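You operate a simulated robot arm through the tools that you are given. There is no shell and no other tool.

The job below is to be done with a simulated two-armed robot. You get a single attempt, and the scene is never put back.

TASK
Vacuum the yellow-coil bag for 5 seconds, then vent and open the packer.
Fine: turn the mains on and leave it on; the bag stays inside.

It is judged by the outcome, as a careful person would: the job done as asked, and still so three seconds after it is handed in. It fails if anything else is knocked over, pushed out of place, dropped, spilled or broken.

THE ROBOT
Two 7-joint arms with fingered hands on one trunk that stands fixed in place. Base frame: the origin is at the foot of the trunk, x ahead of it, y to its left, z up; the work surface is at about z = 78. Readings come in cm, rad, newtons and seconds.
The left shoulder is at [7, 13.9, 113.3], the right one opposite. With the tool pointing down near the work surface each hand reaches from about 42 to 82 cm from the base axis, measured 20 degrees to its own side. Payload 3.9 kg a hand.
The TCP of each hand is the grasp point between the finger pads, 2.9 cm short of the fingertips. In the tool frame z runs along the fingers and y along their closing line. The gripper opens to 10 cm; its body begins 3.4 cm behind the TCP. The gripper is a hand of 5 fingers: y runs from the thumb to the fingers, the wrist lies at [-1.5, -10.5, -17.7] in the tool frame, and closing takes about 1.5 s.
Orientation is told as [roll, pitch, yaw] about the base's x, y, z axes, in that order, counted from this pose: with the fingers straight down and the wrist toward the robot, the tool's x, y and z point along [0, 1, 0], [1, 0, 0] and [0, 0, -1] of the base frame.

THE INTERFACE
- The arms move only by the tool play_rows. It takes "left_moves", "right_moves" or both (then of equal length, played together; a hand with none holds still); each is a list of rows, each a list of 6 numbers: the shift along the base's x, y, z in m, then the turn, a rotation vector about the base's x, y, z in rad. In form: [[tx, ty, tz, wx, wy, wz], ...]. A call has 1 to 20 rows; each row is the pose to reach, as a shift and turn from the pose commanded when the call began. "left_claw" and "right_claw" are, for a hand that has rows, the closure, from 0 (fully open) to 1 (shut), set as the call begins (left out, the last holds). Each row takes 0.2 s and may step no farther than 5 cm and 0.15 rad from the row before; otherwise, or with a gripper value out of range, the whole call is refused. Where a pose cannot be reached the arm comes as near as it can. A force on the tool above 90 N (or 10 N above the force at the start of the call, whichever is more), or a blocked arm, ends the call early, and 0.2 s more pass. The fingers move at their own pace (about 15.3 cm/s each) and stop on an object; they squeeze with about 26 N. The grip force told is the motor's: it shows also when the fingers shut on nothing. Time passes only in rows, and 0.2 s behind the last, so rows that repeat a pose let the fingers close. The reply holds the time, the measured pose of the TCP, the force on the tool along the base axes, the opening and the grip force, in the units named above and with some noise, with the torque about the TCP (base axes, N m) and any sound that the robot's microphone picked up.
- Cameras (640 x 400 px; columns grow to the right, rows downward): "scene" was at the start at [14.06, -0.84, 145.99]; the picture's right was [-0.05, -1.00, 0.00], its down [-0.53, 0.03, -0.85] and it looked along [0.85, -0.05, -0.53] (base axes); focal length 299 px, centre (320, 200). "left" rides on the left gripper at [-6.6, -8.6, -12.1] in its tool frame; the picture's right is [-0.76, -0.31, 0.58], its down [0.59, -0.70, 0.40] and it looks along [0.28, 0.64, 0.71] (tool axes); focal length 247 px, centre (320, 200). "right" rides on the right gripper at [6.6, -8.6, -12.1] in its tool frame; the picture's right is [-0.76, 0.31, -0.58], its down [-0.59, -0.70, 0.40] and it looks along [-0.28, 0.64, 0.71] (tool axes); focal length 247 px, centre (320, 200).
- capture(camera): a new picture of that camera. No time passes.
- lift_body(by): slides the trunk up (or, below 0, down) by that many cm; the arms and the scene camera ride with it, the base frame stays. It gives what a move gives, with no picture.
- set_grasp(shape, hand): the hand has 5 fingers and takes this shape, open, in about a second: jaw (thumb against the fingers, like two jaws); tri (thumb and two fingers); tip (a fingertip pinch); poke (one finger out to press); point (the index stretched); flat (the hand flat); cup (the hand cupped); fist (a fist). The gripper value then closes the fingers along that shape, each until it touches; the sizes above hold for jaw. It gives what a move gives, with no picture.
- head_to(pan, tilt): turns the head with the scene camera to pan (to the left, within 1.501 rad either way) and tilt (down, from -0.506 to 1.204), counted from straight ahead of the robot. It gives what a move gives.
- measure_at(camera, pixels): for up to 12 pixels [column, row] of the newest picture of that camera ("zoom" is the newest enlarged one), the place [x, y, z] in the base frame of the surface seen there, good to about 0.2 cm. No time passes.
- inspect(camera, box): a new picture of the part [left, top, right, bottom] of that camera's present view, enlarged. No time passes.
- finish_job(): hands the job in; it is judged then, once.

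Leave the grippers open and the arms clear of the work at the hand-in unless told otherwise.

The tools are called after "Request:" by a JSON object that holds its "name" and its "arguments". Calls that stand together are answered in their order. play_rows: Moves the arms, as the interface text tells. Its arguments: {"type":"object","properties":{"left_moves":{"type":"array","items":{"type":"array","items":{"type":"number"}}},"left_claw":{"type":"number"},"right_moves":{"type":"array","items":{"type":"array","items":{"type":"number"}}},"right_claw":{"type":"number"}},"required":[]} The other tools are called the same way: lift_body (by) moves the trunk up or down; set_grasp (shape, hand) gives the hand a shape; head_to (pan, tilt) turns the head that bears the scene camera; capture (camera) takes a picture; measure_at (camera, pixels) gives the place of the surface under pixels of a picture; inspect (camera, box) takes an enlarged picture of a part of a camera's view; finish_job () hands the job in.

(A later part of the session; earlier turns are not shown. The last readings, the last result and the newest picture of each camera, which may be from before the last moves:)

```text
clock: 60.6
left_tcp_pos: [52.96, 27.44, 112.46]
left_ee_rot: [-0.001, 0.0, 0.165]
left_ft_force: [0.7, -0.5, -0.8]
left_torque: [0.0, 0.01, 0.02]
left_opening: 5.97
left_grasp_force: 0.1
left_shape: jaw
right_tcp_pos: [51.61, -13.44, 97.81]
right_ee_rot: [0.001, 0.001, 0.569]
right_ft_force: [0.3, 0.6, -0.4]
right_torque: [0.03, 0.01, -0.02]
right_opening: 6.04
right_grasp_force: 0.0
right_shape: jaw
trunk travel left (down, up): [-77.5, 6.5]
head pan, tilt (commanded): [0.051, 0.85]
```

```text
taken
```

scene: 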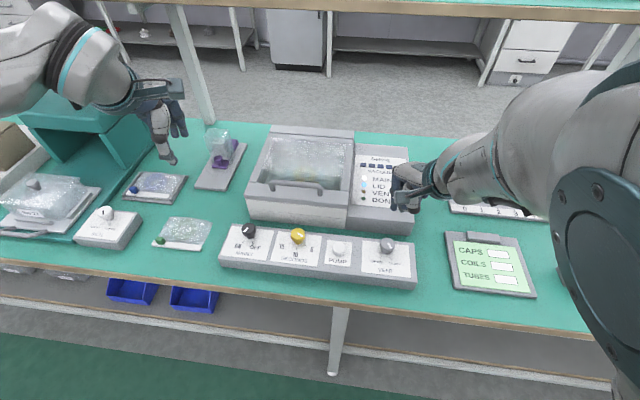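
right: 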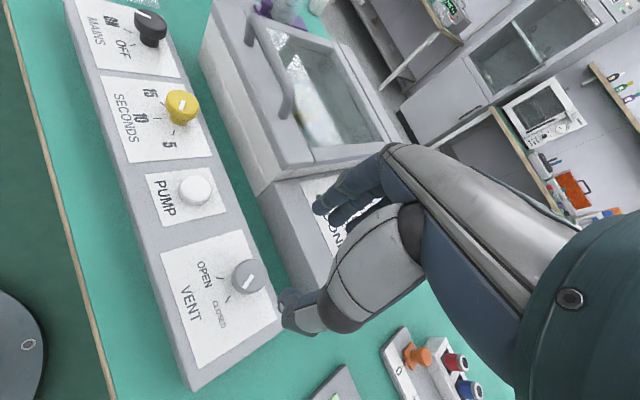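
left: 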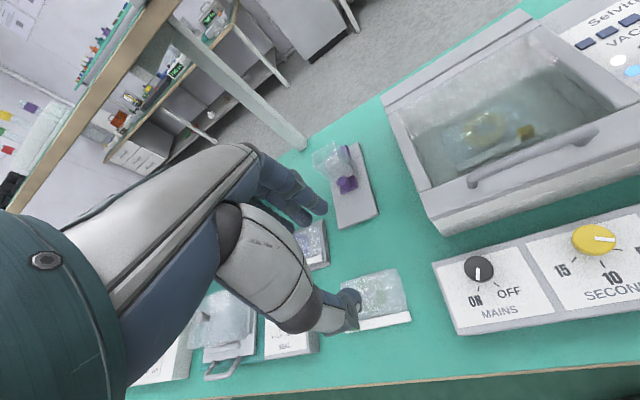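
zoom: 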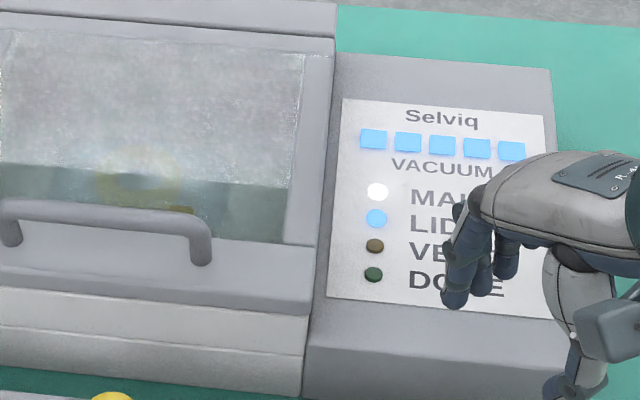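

All five bars are lit but DONE isn't yet. I'll hold for about 1.5 s and look again.

Request:
{"name": "play_rows", "arguments": {"right_moves": [[0, 0, -0.02, 0, 0, 0], [0, 0, -0.04, 0, 0, 0], [0, 0, -0.06, 0, 0, 0], [0, 0, -0.075, 0, 0, 0], [0, 0, -0.075, 0, 0, 0], [0, 0, -0.075, 0, 0, 0]]}}

Request:
{"name": "inspect", "arguments": {"camera": "scene", "box": [280, 130, 420, 230]}}

Request:
{"name": "capture", "arguments": {"camera": "right"}}

```text
clock: 62.0
left_tcp_pos: [53.06, 27.4, 112.44]
left_ee_rot: [0.001, -0.001, 0.165]
left_ft_force: [0.3, -0.5, 1.1]
left_torque: [-0.01, 0.01, 0.0]
left_opening: 5.98
left_grasp_force: 0.0
left_shape: jaw
right_tcp_pos: [51.56, -13.51, 90.25]
right_ee_rot: [0.001, 0.0, 0.567]
right_ft_force: [-0.2, -0.3, -0.3]
right_torque: [-0.01, -0.01, 0.0]
right_opening: 6.03
right_grasp_force: 0.1
right_shape: jaw
trunk travel left (down, up): [-77.5, 6.5]
head pan, tilt (commanded): [0.051, 0.85]
```

```text
4.00 times, centred on (350, 180) of scene
```

zoom: 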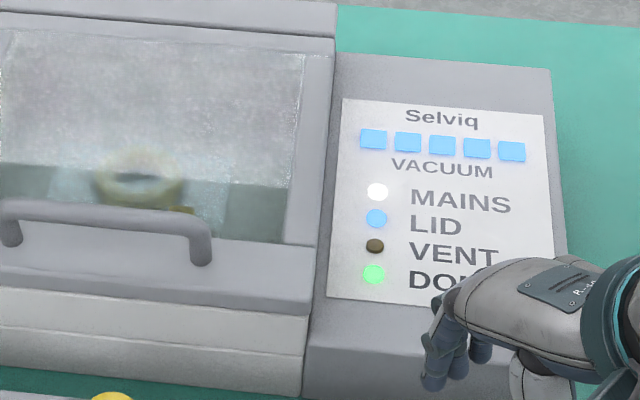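

```text
taken
```

right: 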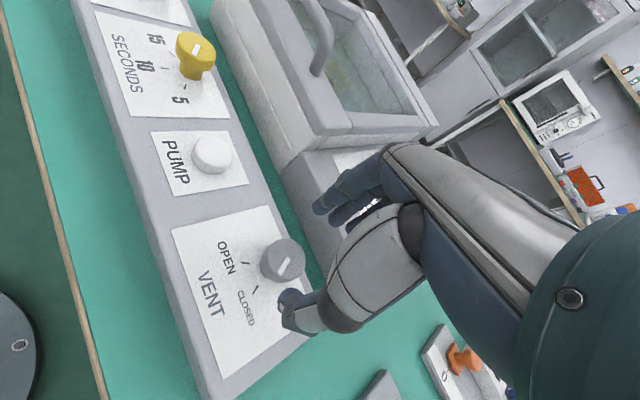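

DONE is lit and the bag has shrunk around the coil. I'll lower around the vent knob and grip it.

Request:
{"name": "play_rows", "arguments": {"right_moves": [[-0.001, 0.001, -0.015, 0, 0, 0], [-0.001, 0.001, -0.03, 0, 0, 0], [-0.001, 0.001, -0.038, 0, 0, 0], [-0.001, 0.001, -0.038, 0, 0, 0]]}}

Request:
{"name": "play_rows", "arguments": {"right_moves": [[0, 0, 0, 0, 0, 0], [0, 0, 0, 0, 0, 0], [0, 0, 0, 0, 0, 0], [0, 0, 0, 0, 0, 0], [0, 0, 0, 0, 0, 0], [0, 0, 0, 0, 0, 0]], "right_claw": 1.0}}

Request:
{"name": "capture", "arguments": {"camera": "right"}}

```text
clock: 63.0
left_tcp_pos: [52.99, 27.36, 112.51]
left_ee_rot: [0.0, -0.001, 0.167]
left_ft_force: [0.1, -0.6, -0.1]
left_torque: [0.0, 0.02, 0.03]
left_opening: 5.99
left_grasp_force: 0.0
left_shape: jaw
right_tcp_pos: [51.42, -13.25, 86.45]
right_ee_rot: [0.0, 0.0, 0.567]
right_ft_force: [-0.5, -0.1, -0.6]
right_torque: [0.0, 0.01, 0.03]
right_opening: 6.01
right_grasp_force: 0.1
right_shape: jaw
trunk travel left (down, up): [-77.5, 6.5]
head pan, tilt (commanded): [0.051, 0.85]
```

```text
clock: 64.4
left_tcp_pos: [53.0, 27.32, 112.44]
left_ee_rot: [0.001, 0.0, 0.165]
left_ft_force: [-0.6, -0.5, 0.3]
left_torque: [0.03, -0.04, 0.02]
left_opening: 5.99
left_grasp_force: 0.1
left_shape: jaw
right_tcp_pos: [51.5, -13.37, 86.5]
right_ee_rot: [0.0, 0.0, 0.568]
right_ft_force: [-0.8, -2.6, -1.5]
right_torque: [-0.05, -0.02, 0.0]
right_opening: 2.6
right_grasp_force: 25.8
right_shape: jaw
trunk travel left (down, up): [-77.5, 6.5]
head pan, tilt (commanded): [0.051, 0.85]
```

```text
taken
```

right: 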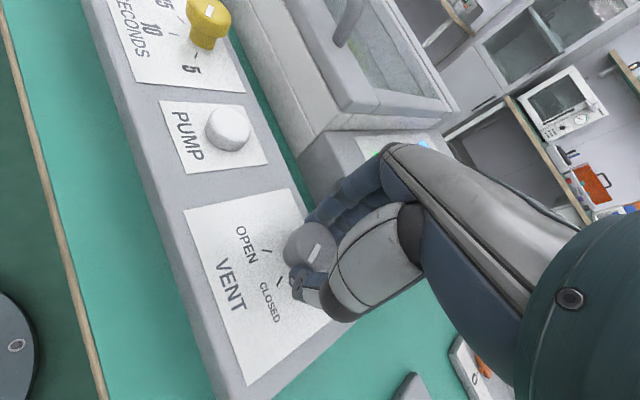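

The vent knob is gripped. I'll turn it clockwise by 1.07 rad from CLOSED back to OPEN.

Request:
{"name": "play_rows", "arguments": {"right_moves": [[0, 0, 0, 0, 0, -0.1], [0, 0, 0, 0, 0, -0.2], [0, 0, 0, 0, 0, -0.3], [0, 0, 0, 0, 0, -0.4], [0, 0, 0, 0, 0, -0.5], [0, 0, 0, 0, 0, -0.6], [0, 0, 0, 0, 0, -0.7], [0, 0, 0, 0, 0, -0.8], [0, 0, 0, 0, 0, -0.9], [0, 0, 0, 0, 0, -1.0], [0, 0, 0, 0, 0, -1.07], [0, 0, 0, 0, 0, -1.07]]}}

Request:
{"name": "capture", "arguments": {"camera": "right"}}

Request:
{"name": "inspect", "arguments": {"camera": "scene", "box": [280, 130, 420, 230]}}

```text
clock: 67.0
left_tcp_pos: [52.91, 27.48, 112.54]
left_ee_rot: [-0.003, 0.0, 0.165]
left_ft_force: [-0.4, 0.2, 0.2]
left_torque: [-0.01, -0.01, 0.0]
left_opening: 5.98
left_grasp_force: 0.1
left_shape: jaw
right_tcp_pos: [51.47, -13.73, 86.21]
right_ee_rot: [0.046, 0.038, -0.55]
right_ft_force: [-5.4, 9.1, -1.4]
right_torque: [0.16, 0.08, 0.11]
right_opening: 2.53
right_grasp_force: 25.8
right_shape: jaw
trunk travel left (down, up): [-77.5, 6.5]
head pan, tilt (commanded): [0.051, 0.85]
```

```text
taken
```

right: 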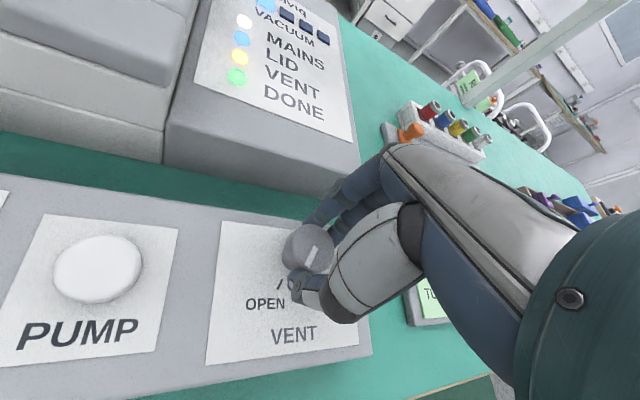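

```text
4.00 times, centred on (350, 180) of scene
```

zoom: 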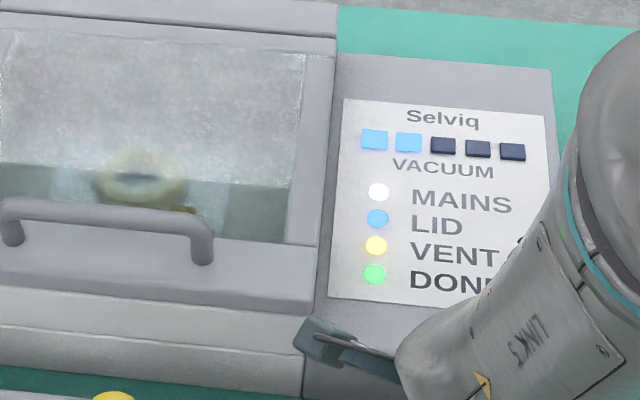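

VENT is lit and the vacuum bars are falling. I'll release the vent knob and rise clear to the right.

Request:
{"name": "play_rows", "arguments": {"right_moves": [[0, 0, 0, 0, 0, 0], [0, 0, 0, 0, 0, 0], [0, 0, 0, 0, 0, 0], [0, 0, 0.02, 0, 0, 0], [0, 0, 0.05, 0, 0, 0], [0, 0, 0.09, 0, 0, 0.1], [0, -0.02, 0.13, 0, 0, 0.2], [0, -0.05, 0.17, 0, 0, 0.3], [0, -0.08, 0.2, 0, 0, 0.4], [0, -0.1, 0.22, 0, 0, 0.5], [0, -0.1, 0.22, 0, 0, 0.5]], "right_claw": 0.4}}

Request:
{"name": "capture", "arguments": {"camera": "scene"}}

Request:
{"name": "inspect", "arguments": {"camera": "scene", "box": [230, 120, 430, 290]}}

```text
clock: 69.4
left_tcp_pos: [53.01, 27.56, 112.35]
left_ee_rot: [-0.001, -0.001, 0.165]
left_ft_force: [0.8, 1.6, -0.8]
left_torque: [-0.02, -0.01, -0.03]
left_opening: 5.95
left_grasp_force: 0.0
left_shape: jaw
right_tcp_pos: [51.44, -23.3, 108.39]
right_ee_rot: [-0.001, 0.0, -0.002]
right_ft_force: [-0.6, 0.2, 0.2]
right_torque: [-0.02, 0.01, -0.01]
right_opening: 5.98
right_grasp_force: 0.0
right_shape: jaw
trunk travel left (down, up): [-77.5, 6.5]
head pan, tilt (commanded): [0.051, 0.85]
```

```text
taken
```

scene: 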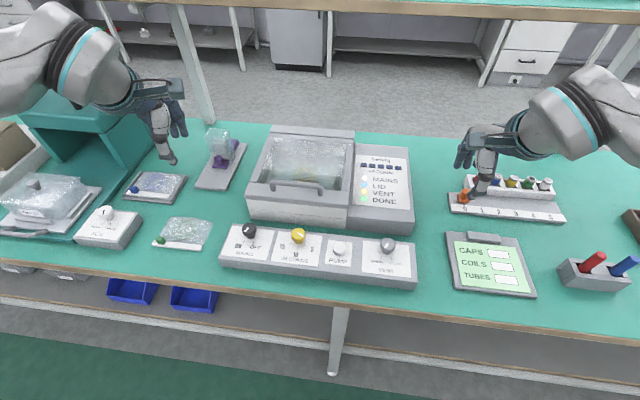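

```text
2.35 times, centred on (330, 205) of scene
```

zoom: 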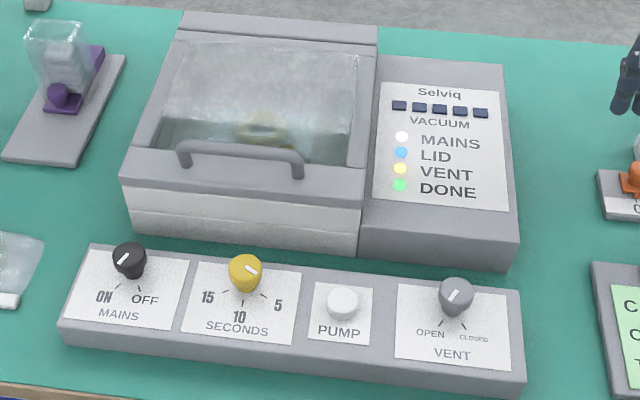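

The vacuum bars are at zero, with VENT, DONE, LID and MAINS lit, so the chamber is vented. Next comes the lid. I'll enlarge the handle and lid to measure the bar, posts, front edge and hinge line.

Request:
{"name": "inspect", "arguments": {"camera": "scene", "box": [240, 120, 370, 230]}}

Request:
{"name": "measure_at", "arguments": {"camera": "zoom", "pixels": [[105, 205], [150, 215], [195, 222], [240, 228], [290, 235], [300, 265], [100, 235], [60, 245], [200, 275], [340, 290], [300, 50], [300, 25]]}}

Request:
{"name": "inspect", "arguments": {"camera": "scene", "box": [90, 50, 220, 180]}}

```text
3.64 times, centred on (305, 175) of scene
```

zoom: 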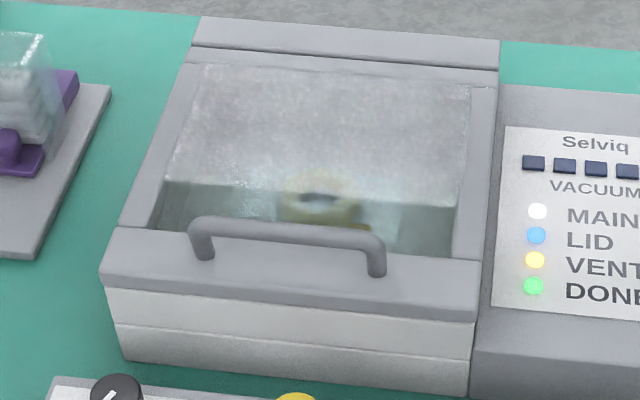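

```text
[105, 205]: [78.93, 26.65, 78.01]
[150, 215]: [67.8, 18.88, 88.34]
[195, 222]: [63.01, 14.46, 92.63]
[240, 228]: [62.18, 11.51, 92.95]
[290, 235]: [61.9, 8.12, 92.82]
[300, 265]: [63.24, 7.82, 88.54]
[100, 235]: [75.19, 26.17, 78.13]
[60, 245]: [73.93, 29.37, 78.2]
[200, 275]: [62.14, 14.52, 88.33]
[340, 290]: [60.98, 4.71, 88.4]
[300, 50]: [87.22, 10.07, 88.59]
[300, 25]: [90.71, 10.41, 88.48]
```

```text
3.08 times, centred on (155, 115) of scene
```

zoom: 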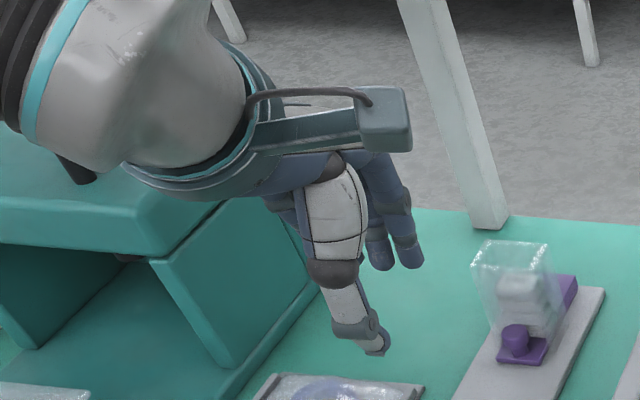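

I'll measure the left hand's finger positions in this newest enlargement, to know how it will fit between the handle's posts.

Request:
{"name": "measure_at", "arguments": {"camera": "zoom", "pixels": [[374, 348], [360, 325], [411, 262], [382, 266], [405, 225], [375, 190], [290, 210], [272, 203], [310, 245], [335, 215], [385, 135], [300, 110]]}}

```text
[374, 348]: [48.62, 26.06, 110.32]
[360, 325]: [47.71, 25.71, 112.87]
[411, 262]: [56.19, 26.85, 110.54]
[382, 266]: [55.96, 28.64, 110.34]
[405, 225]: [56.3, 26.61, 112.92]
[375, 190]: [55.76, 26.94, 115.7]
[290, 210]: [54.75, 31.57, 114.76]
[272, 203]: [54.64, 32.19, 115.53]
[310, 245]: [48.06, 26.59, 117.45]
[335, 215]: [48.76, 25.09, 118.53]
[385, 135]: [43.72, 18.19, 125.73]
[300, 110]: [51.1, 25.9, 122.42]
```

The fingers sit at about −1.1 to +4.3 cm along the tool's x, so the hand fits between the posts with the grasp point near y ≈ 6.8. I'll raise the trunk 6 cm first, to have reach for the lid's arc.

Request:
{"name": "lift_body", "arguments": {"by": 6}}

Request:
{"name": "play_rows", "arguments": {"left_moves": [[0.01, -0.03, 0, 0, 0, -0.04], [0.02, -0.06, 0, 0, 0, -0.08], [0.03, -0.09, 0, 0, 0, -0.12], [0.04, -0.12, 0, 0, 0, -0.16], [0.055, -0.15, -0.01, 0, 0, -0.2], [0.07, -0.18, -0.03, 0, 0, -0.24], [0.085, -0.205, -0.06, 0, 0, -0.255], [0.09, -0.206, -0.1, 0, 0, -0.255], [0.09, -0.206, -0.14, 0, 0, -0.255], [0.09, -0.206, -0.16, 0, 0, -0.255], [0.09, -0.206, -0.16, 0, 0, -0.255]], "left_claw": 0.4}}

Request:
{"name": "capture", "arguments": {"camera": "left"}}

Request:
{"name": "capture", "arguments": {"camera": "scene"}}

```text
clock: 70.4
left_tcp_pos: [53.08, 27.46, 118.52]
left_ee_rot: [0.001, 0.0, 0.166]
left_ft_force: [0.3, 0.8, -0.2]
left_torque: [-0.01, 0.0, 0.03]
left_opening: 6.02
left_grasp_force: 0.1
left_shape: jaw
right_tcp_pos: [51.39, -23.33, 114.35]
right_ee_rot: [-0.001, 0.0, -0.003]
right_ft_force: [1.2, 0.0, 0.4]
right_torque: [0.04, 0.02, -0.01]
right_opening: 5.99
right_grasp_force: 0.1
right_shape: jaw
trunk travel left (down, up): [-83.5, 0.5]
head pan, tilt (commanded): [0.051, 0.85]
```

```text
clock: 72.8
left_tcp_pos: [61.96, 6.87, 102.46]
left_ee_rot: [-0.001, -0.001, -0.09]
left_ft_force: [-0.3, 0.6, 0.2]
left_torque: [-0.01, -0.02, -0.01]
left_opening: 5.96
left_grasp_force: 0.0
left_shape: jaw
right_tcp_pos: [51.5, -23.33, 114.42]
right_ee_rot: [0.002, 0.0, -0.004]
right_ft_force: [0.7, -0.5, -0.8]
right_torque: [0.02, 0.02, 0.01]
right_opening: 5.98
right_grasp_force: 0.1
right_shape: jaw
trunk travel left (down, up): [-83.5, 0.5]
head pan, tilt (commanded): [0.051, 0.85]
```

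```text
taken
```

left: 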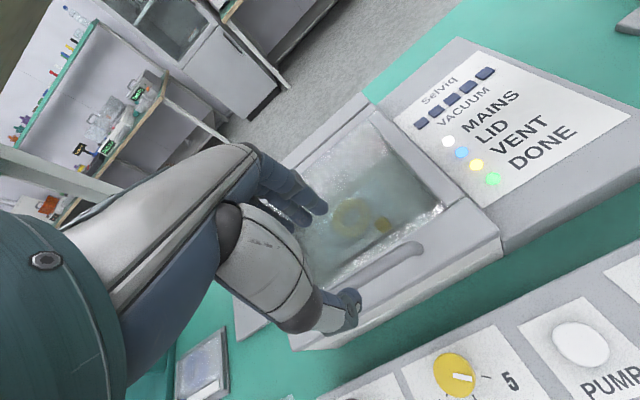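

```text
taken
```

scene: 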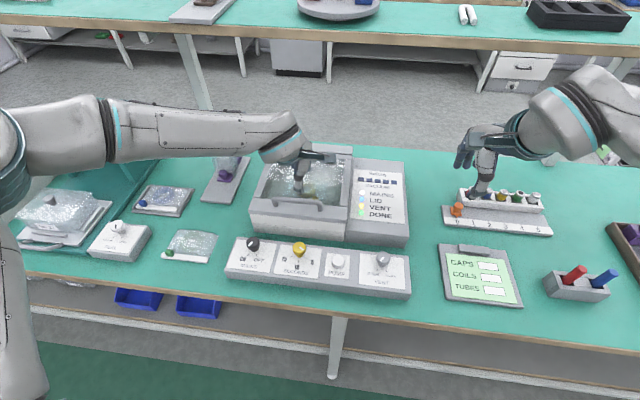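

The hand tracks well at (62.0, 6.9, 102.5). I'll zoom on the handle from the left hand camera to check the alignment before descending.

Request:
{"name": "inspect", "arguments": {"camera": "left", "box": [290, 200, 470, 340]}}

Request:
{"name": "measure_at", "arguments": {"camera": "left", "pixels": [[360, 276], [376, 268], [390, 262], [405, 254], [416, 247], [376, 262], [376, 274], [400, 280], [380, 290]]}}

```text
2.86 times, centred on (380, 270) of left
```

zoom: 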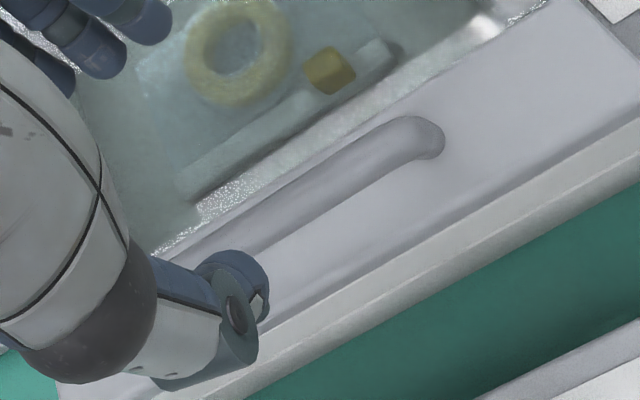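

```text
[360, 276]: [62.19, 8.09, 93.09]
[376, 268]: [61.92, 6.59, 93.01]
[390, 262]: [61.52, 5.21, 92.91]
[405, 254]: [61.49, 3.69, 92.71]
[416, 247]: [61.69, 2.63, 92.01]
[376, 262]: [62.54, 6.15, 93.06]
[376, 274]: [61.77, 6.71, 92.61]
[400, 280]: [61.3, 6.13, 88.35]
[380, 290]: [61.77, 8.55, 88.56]
```

The bar's centre is about (62.15, 6.8, 92.5). I'll descend to z ≈ 92.8, which keeps the fingertips about 1.4 cm above the lid.

Request:
{"name": "play_rows", "arguments": {"left_moves": [[0.001, 0, -0.03, 0, 0, 0], [0.001, 0, -0.06, 0, 0, 0], [0.001, 0, -0.085, 0, 0, 0], [0.001, 0, -0.097, 0, 0, 0], [0.001, 0, -0.097, 0, 0, 0]]}}

Request:
{"name": "capture", "arguments": {"camera": "left"}}

Request:
{"name": "inspect", "arguments": {"camera": "scene", "box": [230, 110, 370, 250]}}

```text
clock: 74.0
left_tcp_pos: [62.09, 6.88, 92.81]
left_ee_rot: [0.002, 0.0, -0.089]
left_ft_force: [0.2, -0.7, -0.1]
left_torque: [-0.01, -0.01, -0.05]
left_opening: 5.99
left_grasp_force: 0.1
left_shape: jaw
right_tcp_pos: [51.45, -23.32, 114.48]
right_ee_rot: [-0.002, 0.001, -0.004]
right_ft_force: [0.1, -0.9, -0.5]
right_torque: [0.03, 0.02, 0.01]
right_opening: 6.0
right_grasp_force: 0.0
right_shape: jaw
trunk travel left (down, up): [-83.5, 0.5]
head pan, tilt (commanded): [0.051, 0.85]
```

```text
taken
```

left: 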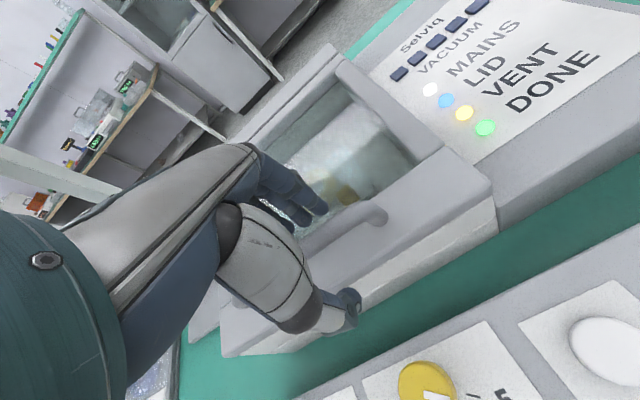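

```text
2.86 times, centred on (300, 180) of scene
```

zoom: 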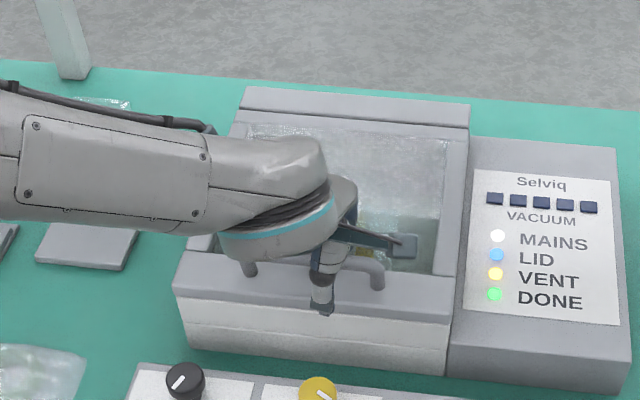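

The bar is between the thumb and fingers with no contact force. I'll close on it.

Request:
{"name": "play_rows", "arguments": {"left_moves": [[0, 0, 0, 0, 0, 0], [0, 0, 0, 0, 0, 0], [0, 0, 0, 0, 0, 0], [0, 0, 0, 0, 0, 0], [0, 0, 0, 0, 0, 0], [0, 0, 0, 0, 0, 0], [0, 0, 0, 0, 0, 0]], "left_claw": 1.0}}

Request:
{"name": "capture", "arguments": {"camera": "left"}}

```text
clock: 75.6
left_tcp_pos: [62.2, 6.8, 92.79]
left_ee_rot: [-0.001, 0.0, -0.09]
left_ft_force: [3.9, 0.4, -1.8]
left_torque: [0.09, -0.04, -0.15]
left_opening: 0.07
left_grasp_force: 26.2
left_shape: jaw
right_tcp_pos: [51.6, -23.32, 114.35]
right_ee_rot: [0.0, 0.0, -0.004]
right_ft_force: [0.3, 0.0, -0.2]
right_torque: [0.0, 0.0, 0.02]
right_opening: 5.97
right_grasp_force: 0.1
right_shape: jaw
trunk travel left (down, up): [-83.5, 0.5]
head pan, tilt (commanded): [0.051, 0.85]
```

```text
taken
```

left: 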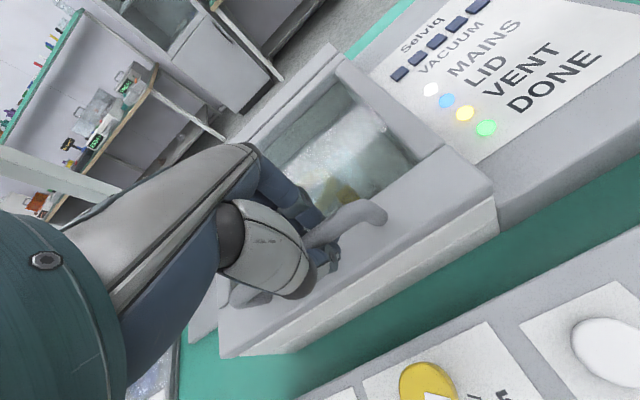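

The fingers have wrapped round the bar. I'll lift slowly along the lid's arc, about 0.1 rad first, and read the force.

Request:
{"name": "play_rows", "arguments": {"left_moves": [[0.001, 0, 0.006, 0, 0, 0], [0.0024, 0, 0.0124, 0, 0, 0], [0.004, -0.0004, 0.0185, 0, 0, 0], [0.0054, -0.0005, 0.0246, 0, 0, 0], [0.0054, -0.0005, 0.0246, 0, 0, 0]]}}

Request:
{"name": "capture", "arguments": {"camera": "scene"}}

Request:
{"name": "inspect", "arguments": {"camera": "scene", "box": [230, 110, 430, 250]}}

Request:
{"name": "capture", "arguments": {"camera": "left"}}

```text
clock: 76.8
left_tcp_pos: [62.8, 6.91, 95.14]
left_ee_rot: [0.0, 0.003, -0.088]
left_ft_force: [5.2, -0.1, -2.7]
left_torque: [-0.01, 0.01, -0.17]
left_opening: 0.14
left_grasp_force: 25.6
left_shape: jaw
right_tcp_pos: [51.59, -23.29, 114.41]
right_ee_rot: [0.001, 0.002, -0.003]
right_ft_force: [0.2, 0.1, -0.9]
right_torque: [-0.02, -0.02, 0.0]
right_opening: 5.95
right_grasp_force: 0.0
right_shape: jaw
trunk travel left (down, up): [-83.5, 0.5]
head pan, tilt (commanded): [0.051, 0.85]
```

```text
taken
```

scene: 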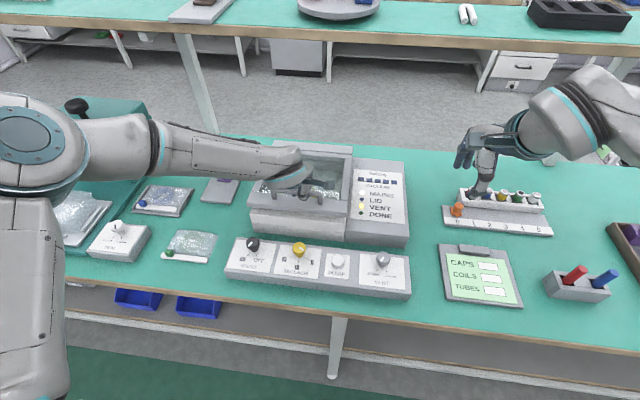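

```text
2.86 times, centred on (330, 180) of scene
```

zoom: 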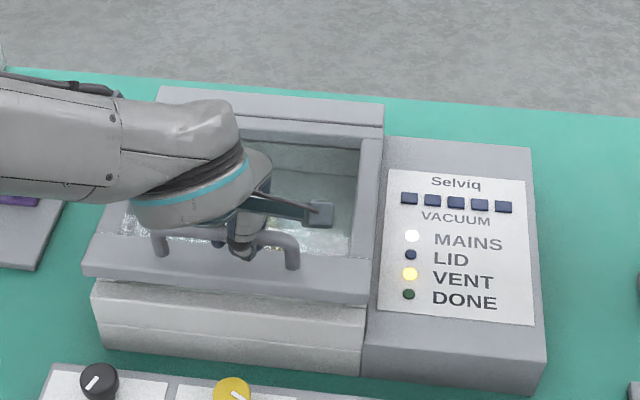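

```text
taken
```

left: 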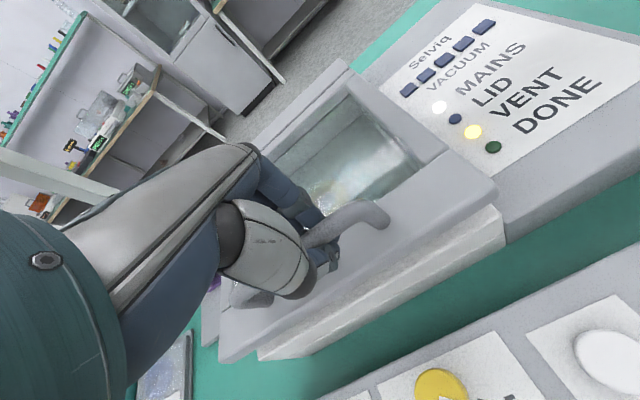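

The lid lifts easily with only a few newtons, and the LID light went out. I'll carry on along the arc to about 0.5 rad.

Request:
{"name": "play_rows", "arguments": {"left_moves": [[0.0036, -0.0003, 0.0121, 0, 0, 0], [0.0079, -0.0007, 0.0239, 0, 0, 0], [0.0127, -0.0011, 0.0356, 0, 0, 0], [0.0181, -0.0016, 0.047, 0, 0, 0], [0.024, -0.0022, 0.0581, 0, 0, 0], [0.0306, -0.0028, 0.0689, 0, 0, 0], [0.0376, -0.0034, 0.0793, 0, 0, 0], [0.0452, -0.0041, 0.0894, 0, 0, 0], [0.0452, -0.0041, 0.0894, 0, 0, 0]]}}

Request:
{"name": "inspect", "arguments": {"camera": "scene", "box": [230, 90, 430, 250]}}

Request:
{"name": "capture", "arguments": {"camera": "left"}}

Request:
{"name": "capture", "arguments": {"camera": "right"}}

```text
clock: 78.8
left_tcp_pos: [67.57, 6.45, 103.99]
left_ee_rot: [0.0, 0.007, -0.09]
left_ft_force: [12.3, 2.3, -12.0]
left_torque: [-0.1, 0.13, -0.25]
left_opening: 0.21
left_grasp_force: 26.0
left_shape: jaw
right_tcp_pos: [51.83, -23.33, 114.27]
right_ee_rot: [0.001, 0.003, -0.003]
right_ft_force: [-0.4, -0.9, 0.1]
right_torque: [-0.01, -0.04, -0.02]
right_opening: 5.96
right_grasp_force: 0.0
right_shape: jaw
trunk travel left (down, up): [-83.5, 0.5]
head pan, tilt (commanded): [0.051, 0.85]
```

```text
2.50 times, centred on (330, 170) of scene
```

zoom: 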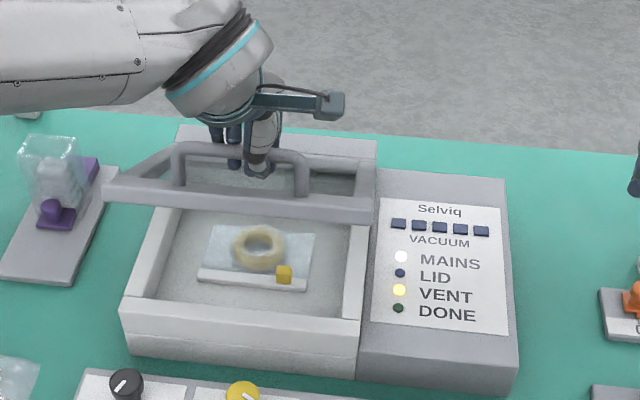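

```text
taken
```

left: 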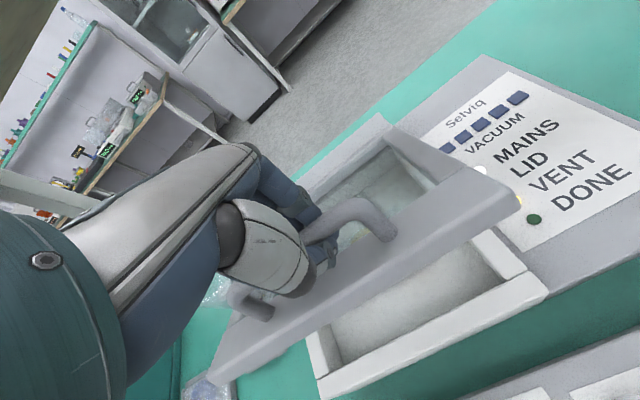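

```text
taken
```

right: 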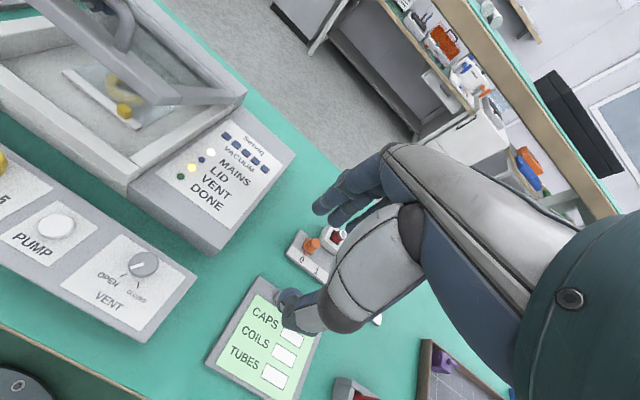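

The lid is open about 0.5 rad. The force is mostly radial, so the true hinge is a little lower than I assumed. I'll correct the arc and continue to about 0.7 rad.

Request:
{"name": "play_rows", "arguments": {"left_moves": [[0.0056, -0.0005, -0.002, 0, 0, 0], [0.0141, -0.0013, 0.0052, 0, 0, 0], [0.023, -0.002, 0.0139, 0, 0, 0], [0.0323, -0.0029, 0.0221, 0, 0, 0], [0.0421, -0.0038, 0.0299, 0, 0, 0], [0.0421, -0.0038, 0.0299, 0, 0, 0]]}}

Request:
{"name": "inspect", "arguments": {"camera": "scene", "box": [230, 70, 430, 250]}}

Request:
{"name": "capture", "arguments": {"camera": "left"}}

```text
clock: 80.2
left_tcp_pos: [71.54, 6.0, 107.02]
left_ee_rot: [0.001, 0.0, -0.09]
left_ft_force: [0.6, 4.9, -0.2]
left_torque: [-0.03, 0.02, -0.08]
left_opening: 0.11
left_grasp_force: 26.1
left_shape: jaw
right_tcp_pos: [51.43, -23.23, 114.52]
right_ee_rot: [0.0, 0.001, -0.002]
right_ft_force: [-0.7, 0.5, 1.3]
right_torque: [-0.01, -0.01, 0.0]
right_opening: 5.97
right_grasp_force: 0.0
right_shape: jaw
trunk travel left (down, up): [-83.5, 0.5]
head pan, tilt (commanded): [0.051, 0.85]
```

```text
2.22 times, centred on (330, 160) of scene
```

zoom: 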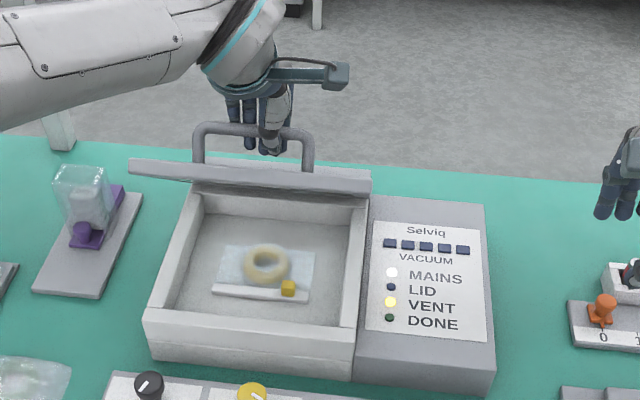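

```text
taken
```

left: 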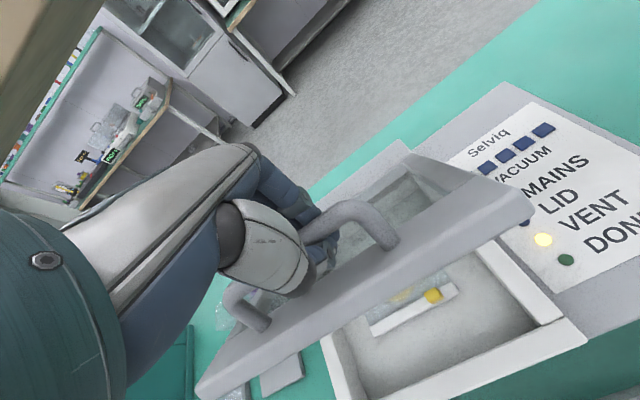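

The force is nearly zero now, so the arc fits and the lid has almost no pull. I'll carry on to about 1.0 rad, trimming the sideways drift.

Request:
{"name": "play_rows", "arguments": {"left_moves": [[0.0101, 0.001, 0.0073, 0, 0, 0], [0.0206, 0.001, 0.0141, 0, 0, 0], [0.0314, 0.0, 0.0203, 0, 0, 0], [0.0425, -0.001, 0.026, 0, 0, 0], [0.0539, -0.002, 0.0312, 0, 0, 0], [0.0655, -0.003, 0.0357, 0, 0, 0], [0.0655, -0.003, 0.0357, 0, 0, 0]]}}

Request:
{"name": "inspect", "arguments": {"camera": "scene", "box": [230, 70, 430, 250]}}

Request:
{"name": "capture", "arguments": {"camera": "left"}}

```text
clock: 81.8
left_tcp_pos: [76.8, 5.72, 110.01]
left_ee_rot: [-0.001, 0.002, -0.09]
left_ft_force: [1.1, -2.2, -3.2]
left_torque: [-0.08, 0.03, -0.18]
left_opening: 0.05
left_grasp_force: 25.7
left_shape: jaw
left hand out of reach, approached as far as the arm can: row 6, 7
right_tcp_pos: [51.62, -23.42, 114.42]
right_ee_rot: [-0.001, 0.0, -0.003]
right_ft_force: [-0.1, 0.4, 0.1]
right_torque: [-0.01, -0.01, -0.01]
right_opening: 5.99
right_grasp_force: 0.0
right_shape: jaw
trunk travel left (down, up): [-83.5, 0.5]
head pan, tilt (commanded): [0.051, 0.85]
```

```text
2.22 times, centred on (330, 160) of scene
```

zoom: 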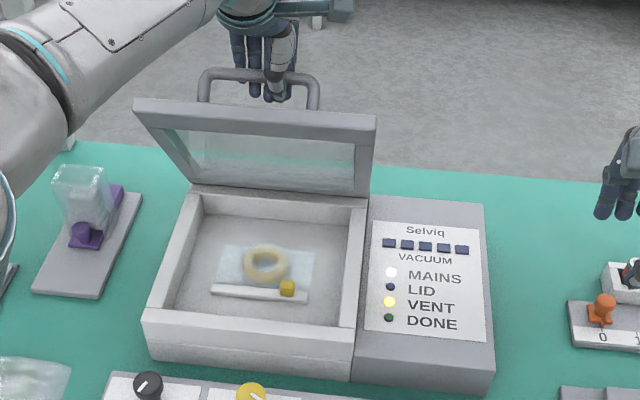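

```text
taken
```

left: 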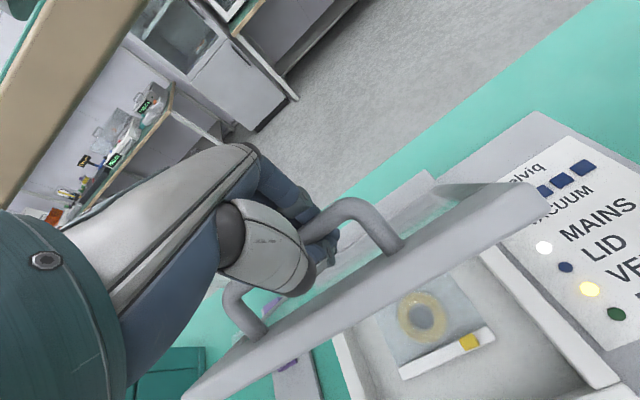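

The arm reached its limit at about 0.95 rad, with the lid well up and the bag lying inside. To gain reach I'll tip the hand forward a little while following the arc to about 1.1 rad.

Request:
{"name": "play_rows", "arguments": {"left_moves": [[0.003, -0.0003, 0.001, 0, -0.06, 0], [0.0116, -0.001, 0.0045, 0, -0.13, 0], [0.0175, -0.0015, 0.0065, 0, -0.2, 0], [0.0234, -0.002, 0.0085, 0, -0.27, 0], [0.0295, -0.0025, 0.0102, 0, -0.34, 0], [0.0355, -0.003, 0.0119, 0, -0.4, 0], [0.0355, -0.003, 0.0119, 0, -0.4, 0]]}}

Request:
{"name": "inspect", "arguments": {"camera": "scene", "box": [230, 70, 430, 250]}}

Request:
{"name": "capture", "arguments": {"camera": "left"}}

```text
clock: 83.4
left_tcp_pos: [80.51, 5.44, 111.24]
left_ee_rot: [0.038, -0.396, -0.097]
left_ft_force: [0.6, -2.2, -9.0]
left_torque: [-0.13, 0.08, -0.17]
left_opening: 0.04
left_grasp_force: 26.4
left_shape: jaw
right_tcp_pos: [51.58, -23.44, 114.36]
right_ee_rot: [0.0, 0.001, -0.005]
right_ft_force: [-1.1, -0.1, -0.6]
right_torque: [0.03, 0.0, -0.01]
right_opening: 5.98
right_grasp_force: 0.0
right_shape: jaw
trunk travel left (down, up): [-83.5, 0.5]
head pan, tilt (commanded): [0.051, 0.85]
```

```text
2.22 times, centred on (330, 160) of scene
```

zoom: 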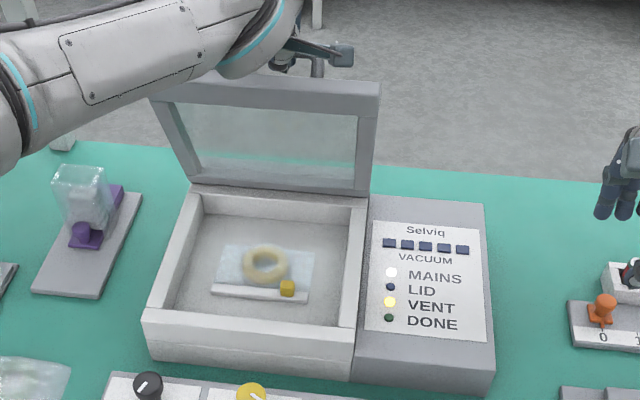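

```text
taken
```

left: 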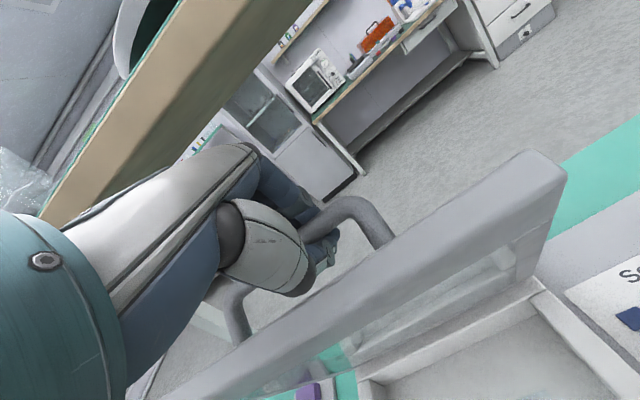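

The lid is at about 63° and the force is small. I'll follow the arc a little further, to about 1.2 rad, to see whether there's a stop.

Request:
{"name": "play_rows", "arguments": {"left_moves": [[0.006, -0.0005, 0.001, 0, 0, 0], [0.012, -0.001, 0.0022, 0, 0, 0], [0.018, -0.0015, 0.0033, 0, 0, 0], [0.0244, -0.002, 0.0045, 0, 0, 0], [0.0244, -0.002, 0.0045, 0, 0, 0]]}}

Request:
{"name": "inspect", "arguments": {"camera": "scene", "box": [230, 70, 430, 250]}}

Request:
{"name": "capture", "arguments": {"camera": "left"}}

```text
clock: 84.6
left_tcp_pos: [82.92, 5.19, 111.8]
left_ee_rot: [0.038, -0.397, -0.097]
left_ft_force: [0.5, -0.5, -9.3]
left_torque: [-0.1, 0.11, -0.18]
left_opening: 0.04
left_grasp_force: 25.9
left_shape: jaw
right_tcp_pos: [51.71, -23.39, 114.37]
right_ee_rot: [0.001, 0.002, -0.003]
right_ft_force: [0.6, 0.3, -0.4]
right_torque: [0.0, -0.02, -0.02]
right_opening: 5.98
right_grasp_force: 0.1
right_shape: jaw
trunk travel left (down, up): [-83.5, 0.5]
head pan, tilt (commanded): [0.051, 0.85]
```

```text
2.22 times, centred on (330, 160) of scene
```

zoom: 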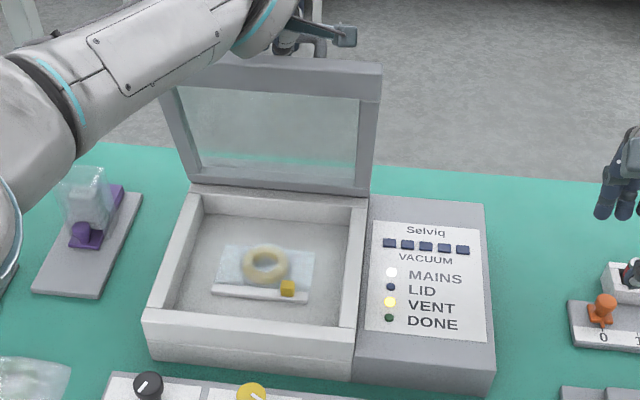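

```text
taken
```

left: 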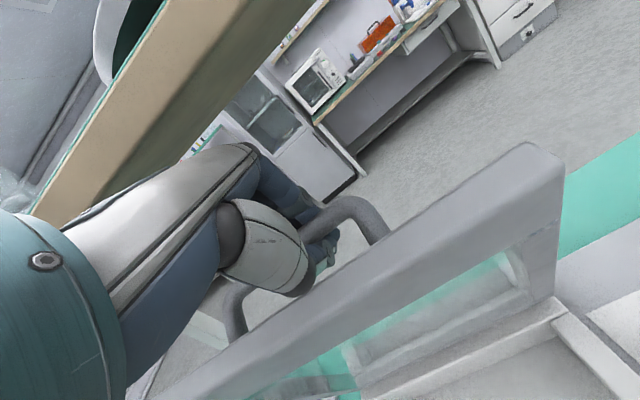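

There's still no stop and almost no tangential force at about 69°. I'll go one more small step to about 1.3 rad, watching the force.

Request:
{"name": "play_rows", "arguments": {"left_moves": [[0.006, -0.0005, 0.0004, 0, 0, 0], [0.012, -0.001, 0.0008, 0, 0, 0], [0.018, -0.0015, 0.0012, 0, 0, 0], [0.0225, -0.002, 0.0015, 0, 0, 0], [0.0225, -0.002, 0.0015, 0, 0, 0]]}}

Request:
{"name": "capture", "arguments": {"camera": "scene"}}

Request:
{"name": "capture", "arguments": {"camera": "left"}}

Request:
{"name": "capture", "arguments": {"camera": "right"}}

```text
clock: 85.8
left_tcp_pos: [84.55, 5.25, 112.07]
left_ee_rot: [0.036, -0.4, -0.097]
left_ft_force: [-1.5, 1.4, -0.1]
left_torque: [-0.06, 0.78, -0.16]
left_opening: 0.01
left_grasp_force: 25.4
left_shape: jaw
left hand out of reach, approached as far as the arm can: row 4, 5
right_tcp_pos: [51.4, -23.32, 114.43]
right_ee_rot: [-0.001, -0.001, -0.004]
right_ft_force: [0.2, 0.6, 0.4]
right_torque: [-0.01, 0.01, 0.03]
right_opening: 5.99
right_grasp_force: 0.0
right_shape: jaw
trunk travel left (down, up): [-83.5, 0.5]
head pan, tilt (commanded): [0.051, 0.85]
```

```text
taken
```

scene: 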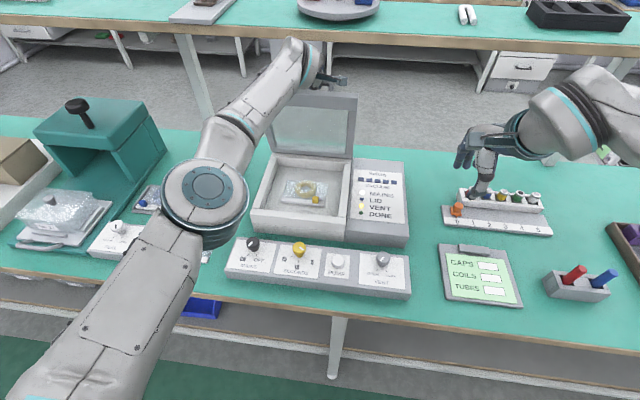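

```text
taken
```

left: 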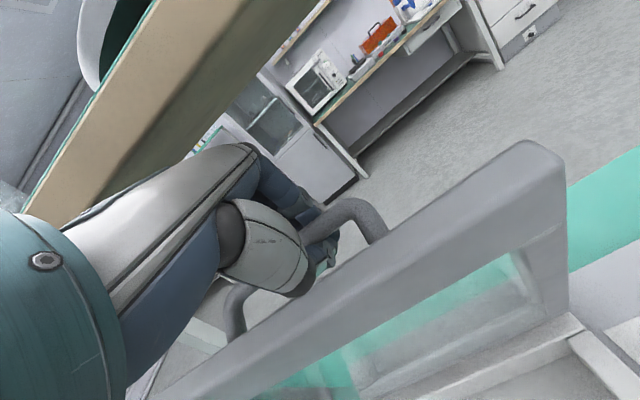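

```text
taken
```

right: 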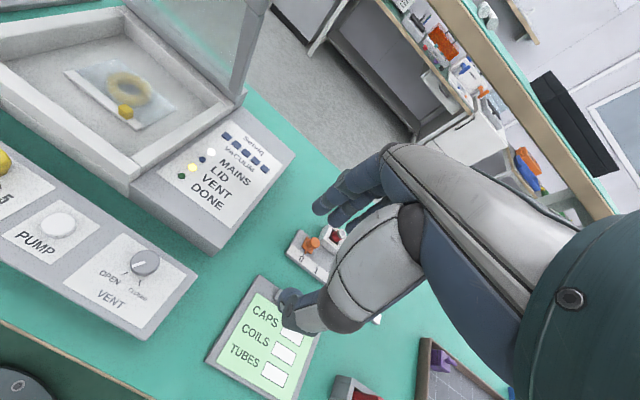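

The lid is at about 72° and the arm is at its reach limit. I'll loosen the fingers slightly, so they still surround the bar and can catch it, to test whether the lid holds by itself.

Request:
{"name": "play_rows", "arguments": {"left_moves": [[0, 0, 0, 0, 0, 0], [0, 0, 0, 0, 0, 0], [0, 0, 0, 0, 0, 0], [0, 0, 0, 0, 0, 0], [0, 0, 0, 0, 0, 0]], "left_claw": 0.75}}

Request:
{"name": "capture", "arguments": {"camera": "left"}}

Request:
{"name": "capture", "arguments": {"camera": "scene"}}

```text
clock: 87.0
left_tcp_pos: [84.48, 5.06, 112.06]
left_ee_rot: [0.037, -0.4, -0.097]
left_ft_force: [0.9, -0.3, 1.0]
left_torque: [0.01, 0.06, 0.01]
left_opening: 2.48
left_grasp_force: 0.2
left_shape: jaw
right_tcp_pos: [51.34, -23.3, 114.39]
right_ee_rot: [0.0, -0.001, -0.003]
right_ft_force: [0.0, 0.7, -0.3]
right_torque: [-0.01, -0.01, 0.0]
right_opening: 5.99
right_grasp_force: 0.1
right_shape: jaw
trunk travel left (down, up): [-83.5, 0.5]
head pan, tilt (commanded): [0.051, 0.85]
```

```text
taken
```

left: 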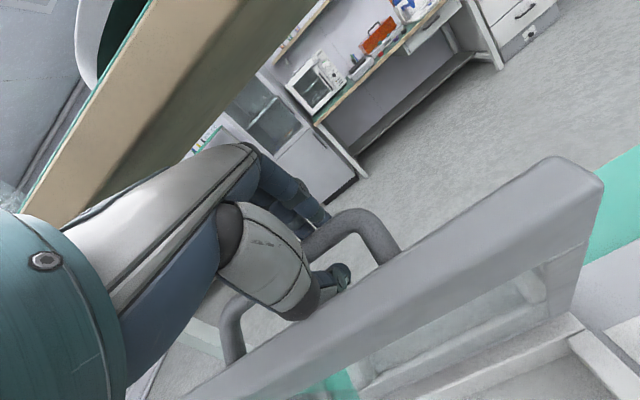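

```text
taken
```

scene: 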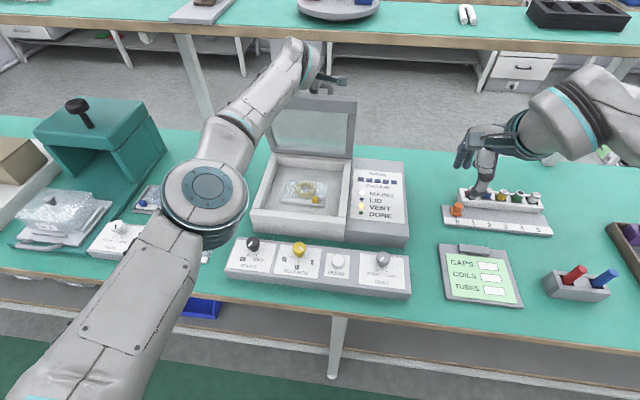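

The lid shifted slightly as the thumb opened, and the force reads about zero. I'll hold another second and compare.

Request:
{"name": "play_rows", "arguments": {"left_moves": [[0, 0, 0, 0, 0, 0], [0, 0, 0, 0, 0, 0], [0, 0, 0, 0, 0, 0], [0, 0, 0, 0, 0, 0], [0, 0, 0, 0, 0, 0], [0, 0, 0, 0, 0, 0]]}}

Request:
{"name": "capture", "arguments": {"camera": "left"}}

Request:
{"name": "inspect", "arguments": {"camera": "left", "box": [200, 150, 420, 350]}}

```text
clock: 88.4
left_tcp_pos: [84.45, 5.09, 111.95]
left_ee_rot: [0.036, -0.398, -0.096]
left_ft_force: [0.2, -0.5, 1.0]
left_torque: [0.02, 0.05, 0.0]
left_opening: 2.47
left_grasp_force: 0.0
left_shape: jaw
right_tcp_pos: [51.4, -23.24, 114.32]
right_ee_rot: [0.001, -0.002, -0.003]
right_ft_force: [-0.6, 0.2, 0.1]
right_torque: [-0.02, 0.0, -0.02]
right_opening: 5.97
right_grasp_force: 0.2
right_shape: jaw
trunk travel left (down, up): [-83.5, 0.5]
head pan, tilt (commanded): [0.051, 0.85]
```

```text
taken
```

left: 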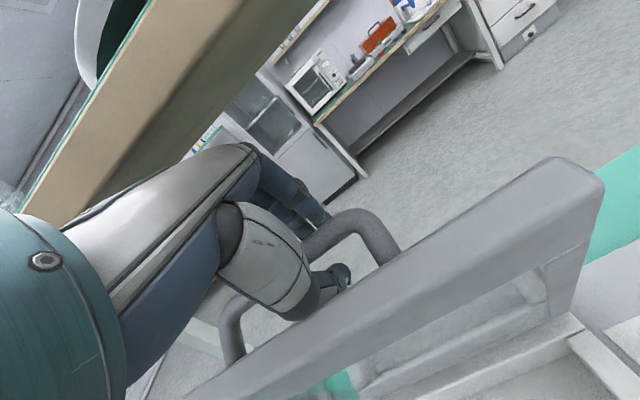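

```text
2.00 times, centred on (310, 250) of left
```

zoom: 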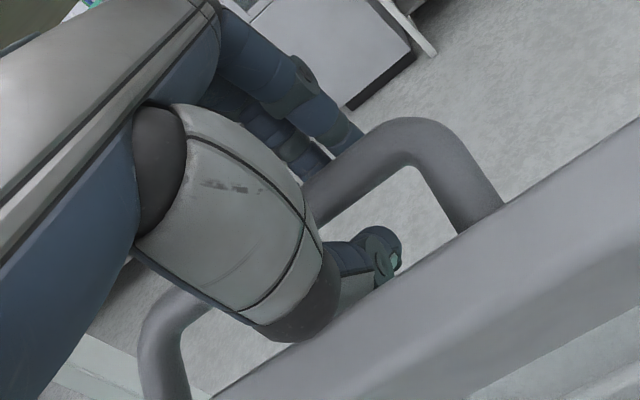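

The lid hasn't moved between the two pictures, so it holds by itself. I'll withdraw the hand slowly along its own axis, up and slightly toward the robot and parallel to the lid.

Request:
{"name": "play_rows", "arguments": {"left_moves": [[-0.0019, 0.0002, 0.0046, 0, 0, 0], [-0.0039, 0.0004, 0.0092, 0, 0, 0], [-0.0058, 0.0006, 0.0138, 0, 0, 0], [-0.0078, 0.0008, 0.0184, 0, 0, 0], [-0.0097, 0.001, 0.023, 0, 0, 0], [-0.0097, 0.001, 0.023, 0, 0, 0]]}}

Request:
{"name": "capture", "arguments": {"camera": "left"}}

Request:
{"name": "inspect", "arguments": {"camera": "scene", "box": [230, 30, 430, 250]}}

```text
clock: 89.8
left_tcp_pos: [83.66, 5.15, 114.29]
left_ee_rot: [0.04, -0.397, -0.097]
left_ft_force: [-0.7, -0.9, -2.9]
left_torque: [-0.02, -0.01, -0.01]
left_opening: 2.53
left_grasp_force: 0.1
left_shape: jaw
right_tcp_pos: [51.52, -23.42, 114.3]
right_ee_rot: [-0.001, 0.001, -0.004]
right_ft_force: [0.3, -0.6, 0.0]
right_torque: [0.03, 0.0, -0.04]
right_opening: 5.98
right_grasp_force: 0.0
right_shape: jaw
trunk travel left (down, up): [-83.5, 0.5]
head pan, tilt (commanded): [0.051, 0.85]
```

```text
taken
```

left: 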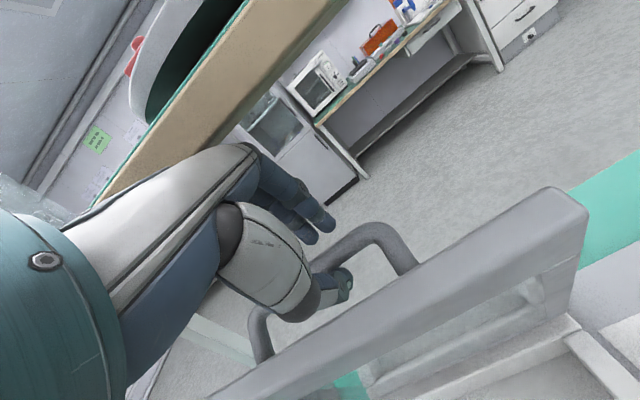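

```text
1.82 times, centred on (330, 140) of scene
```

zoom: 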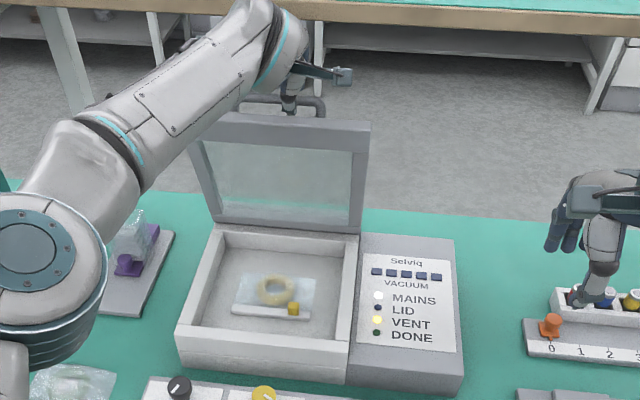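

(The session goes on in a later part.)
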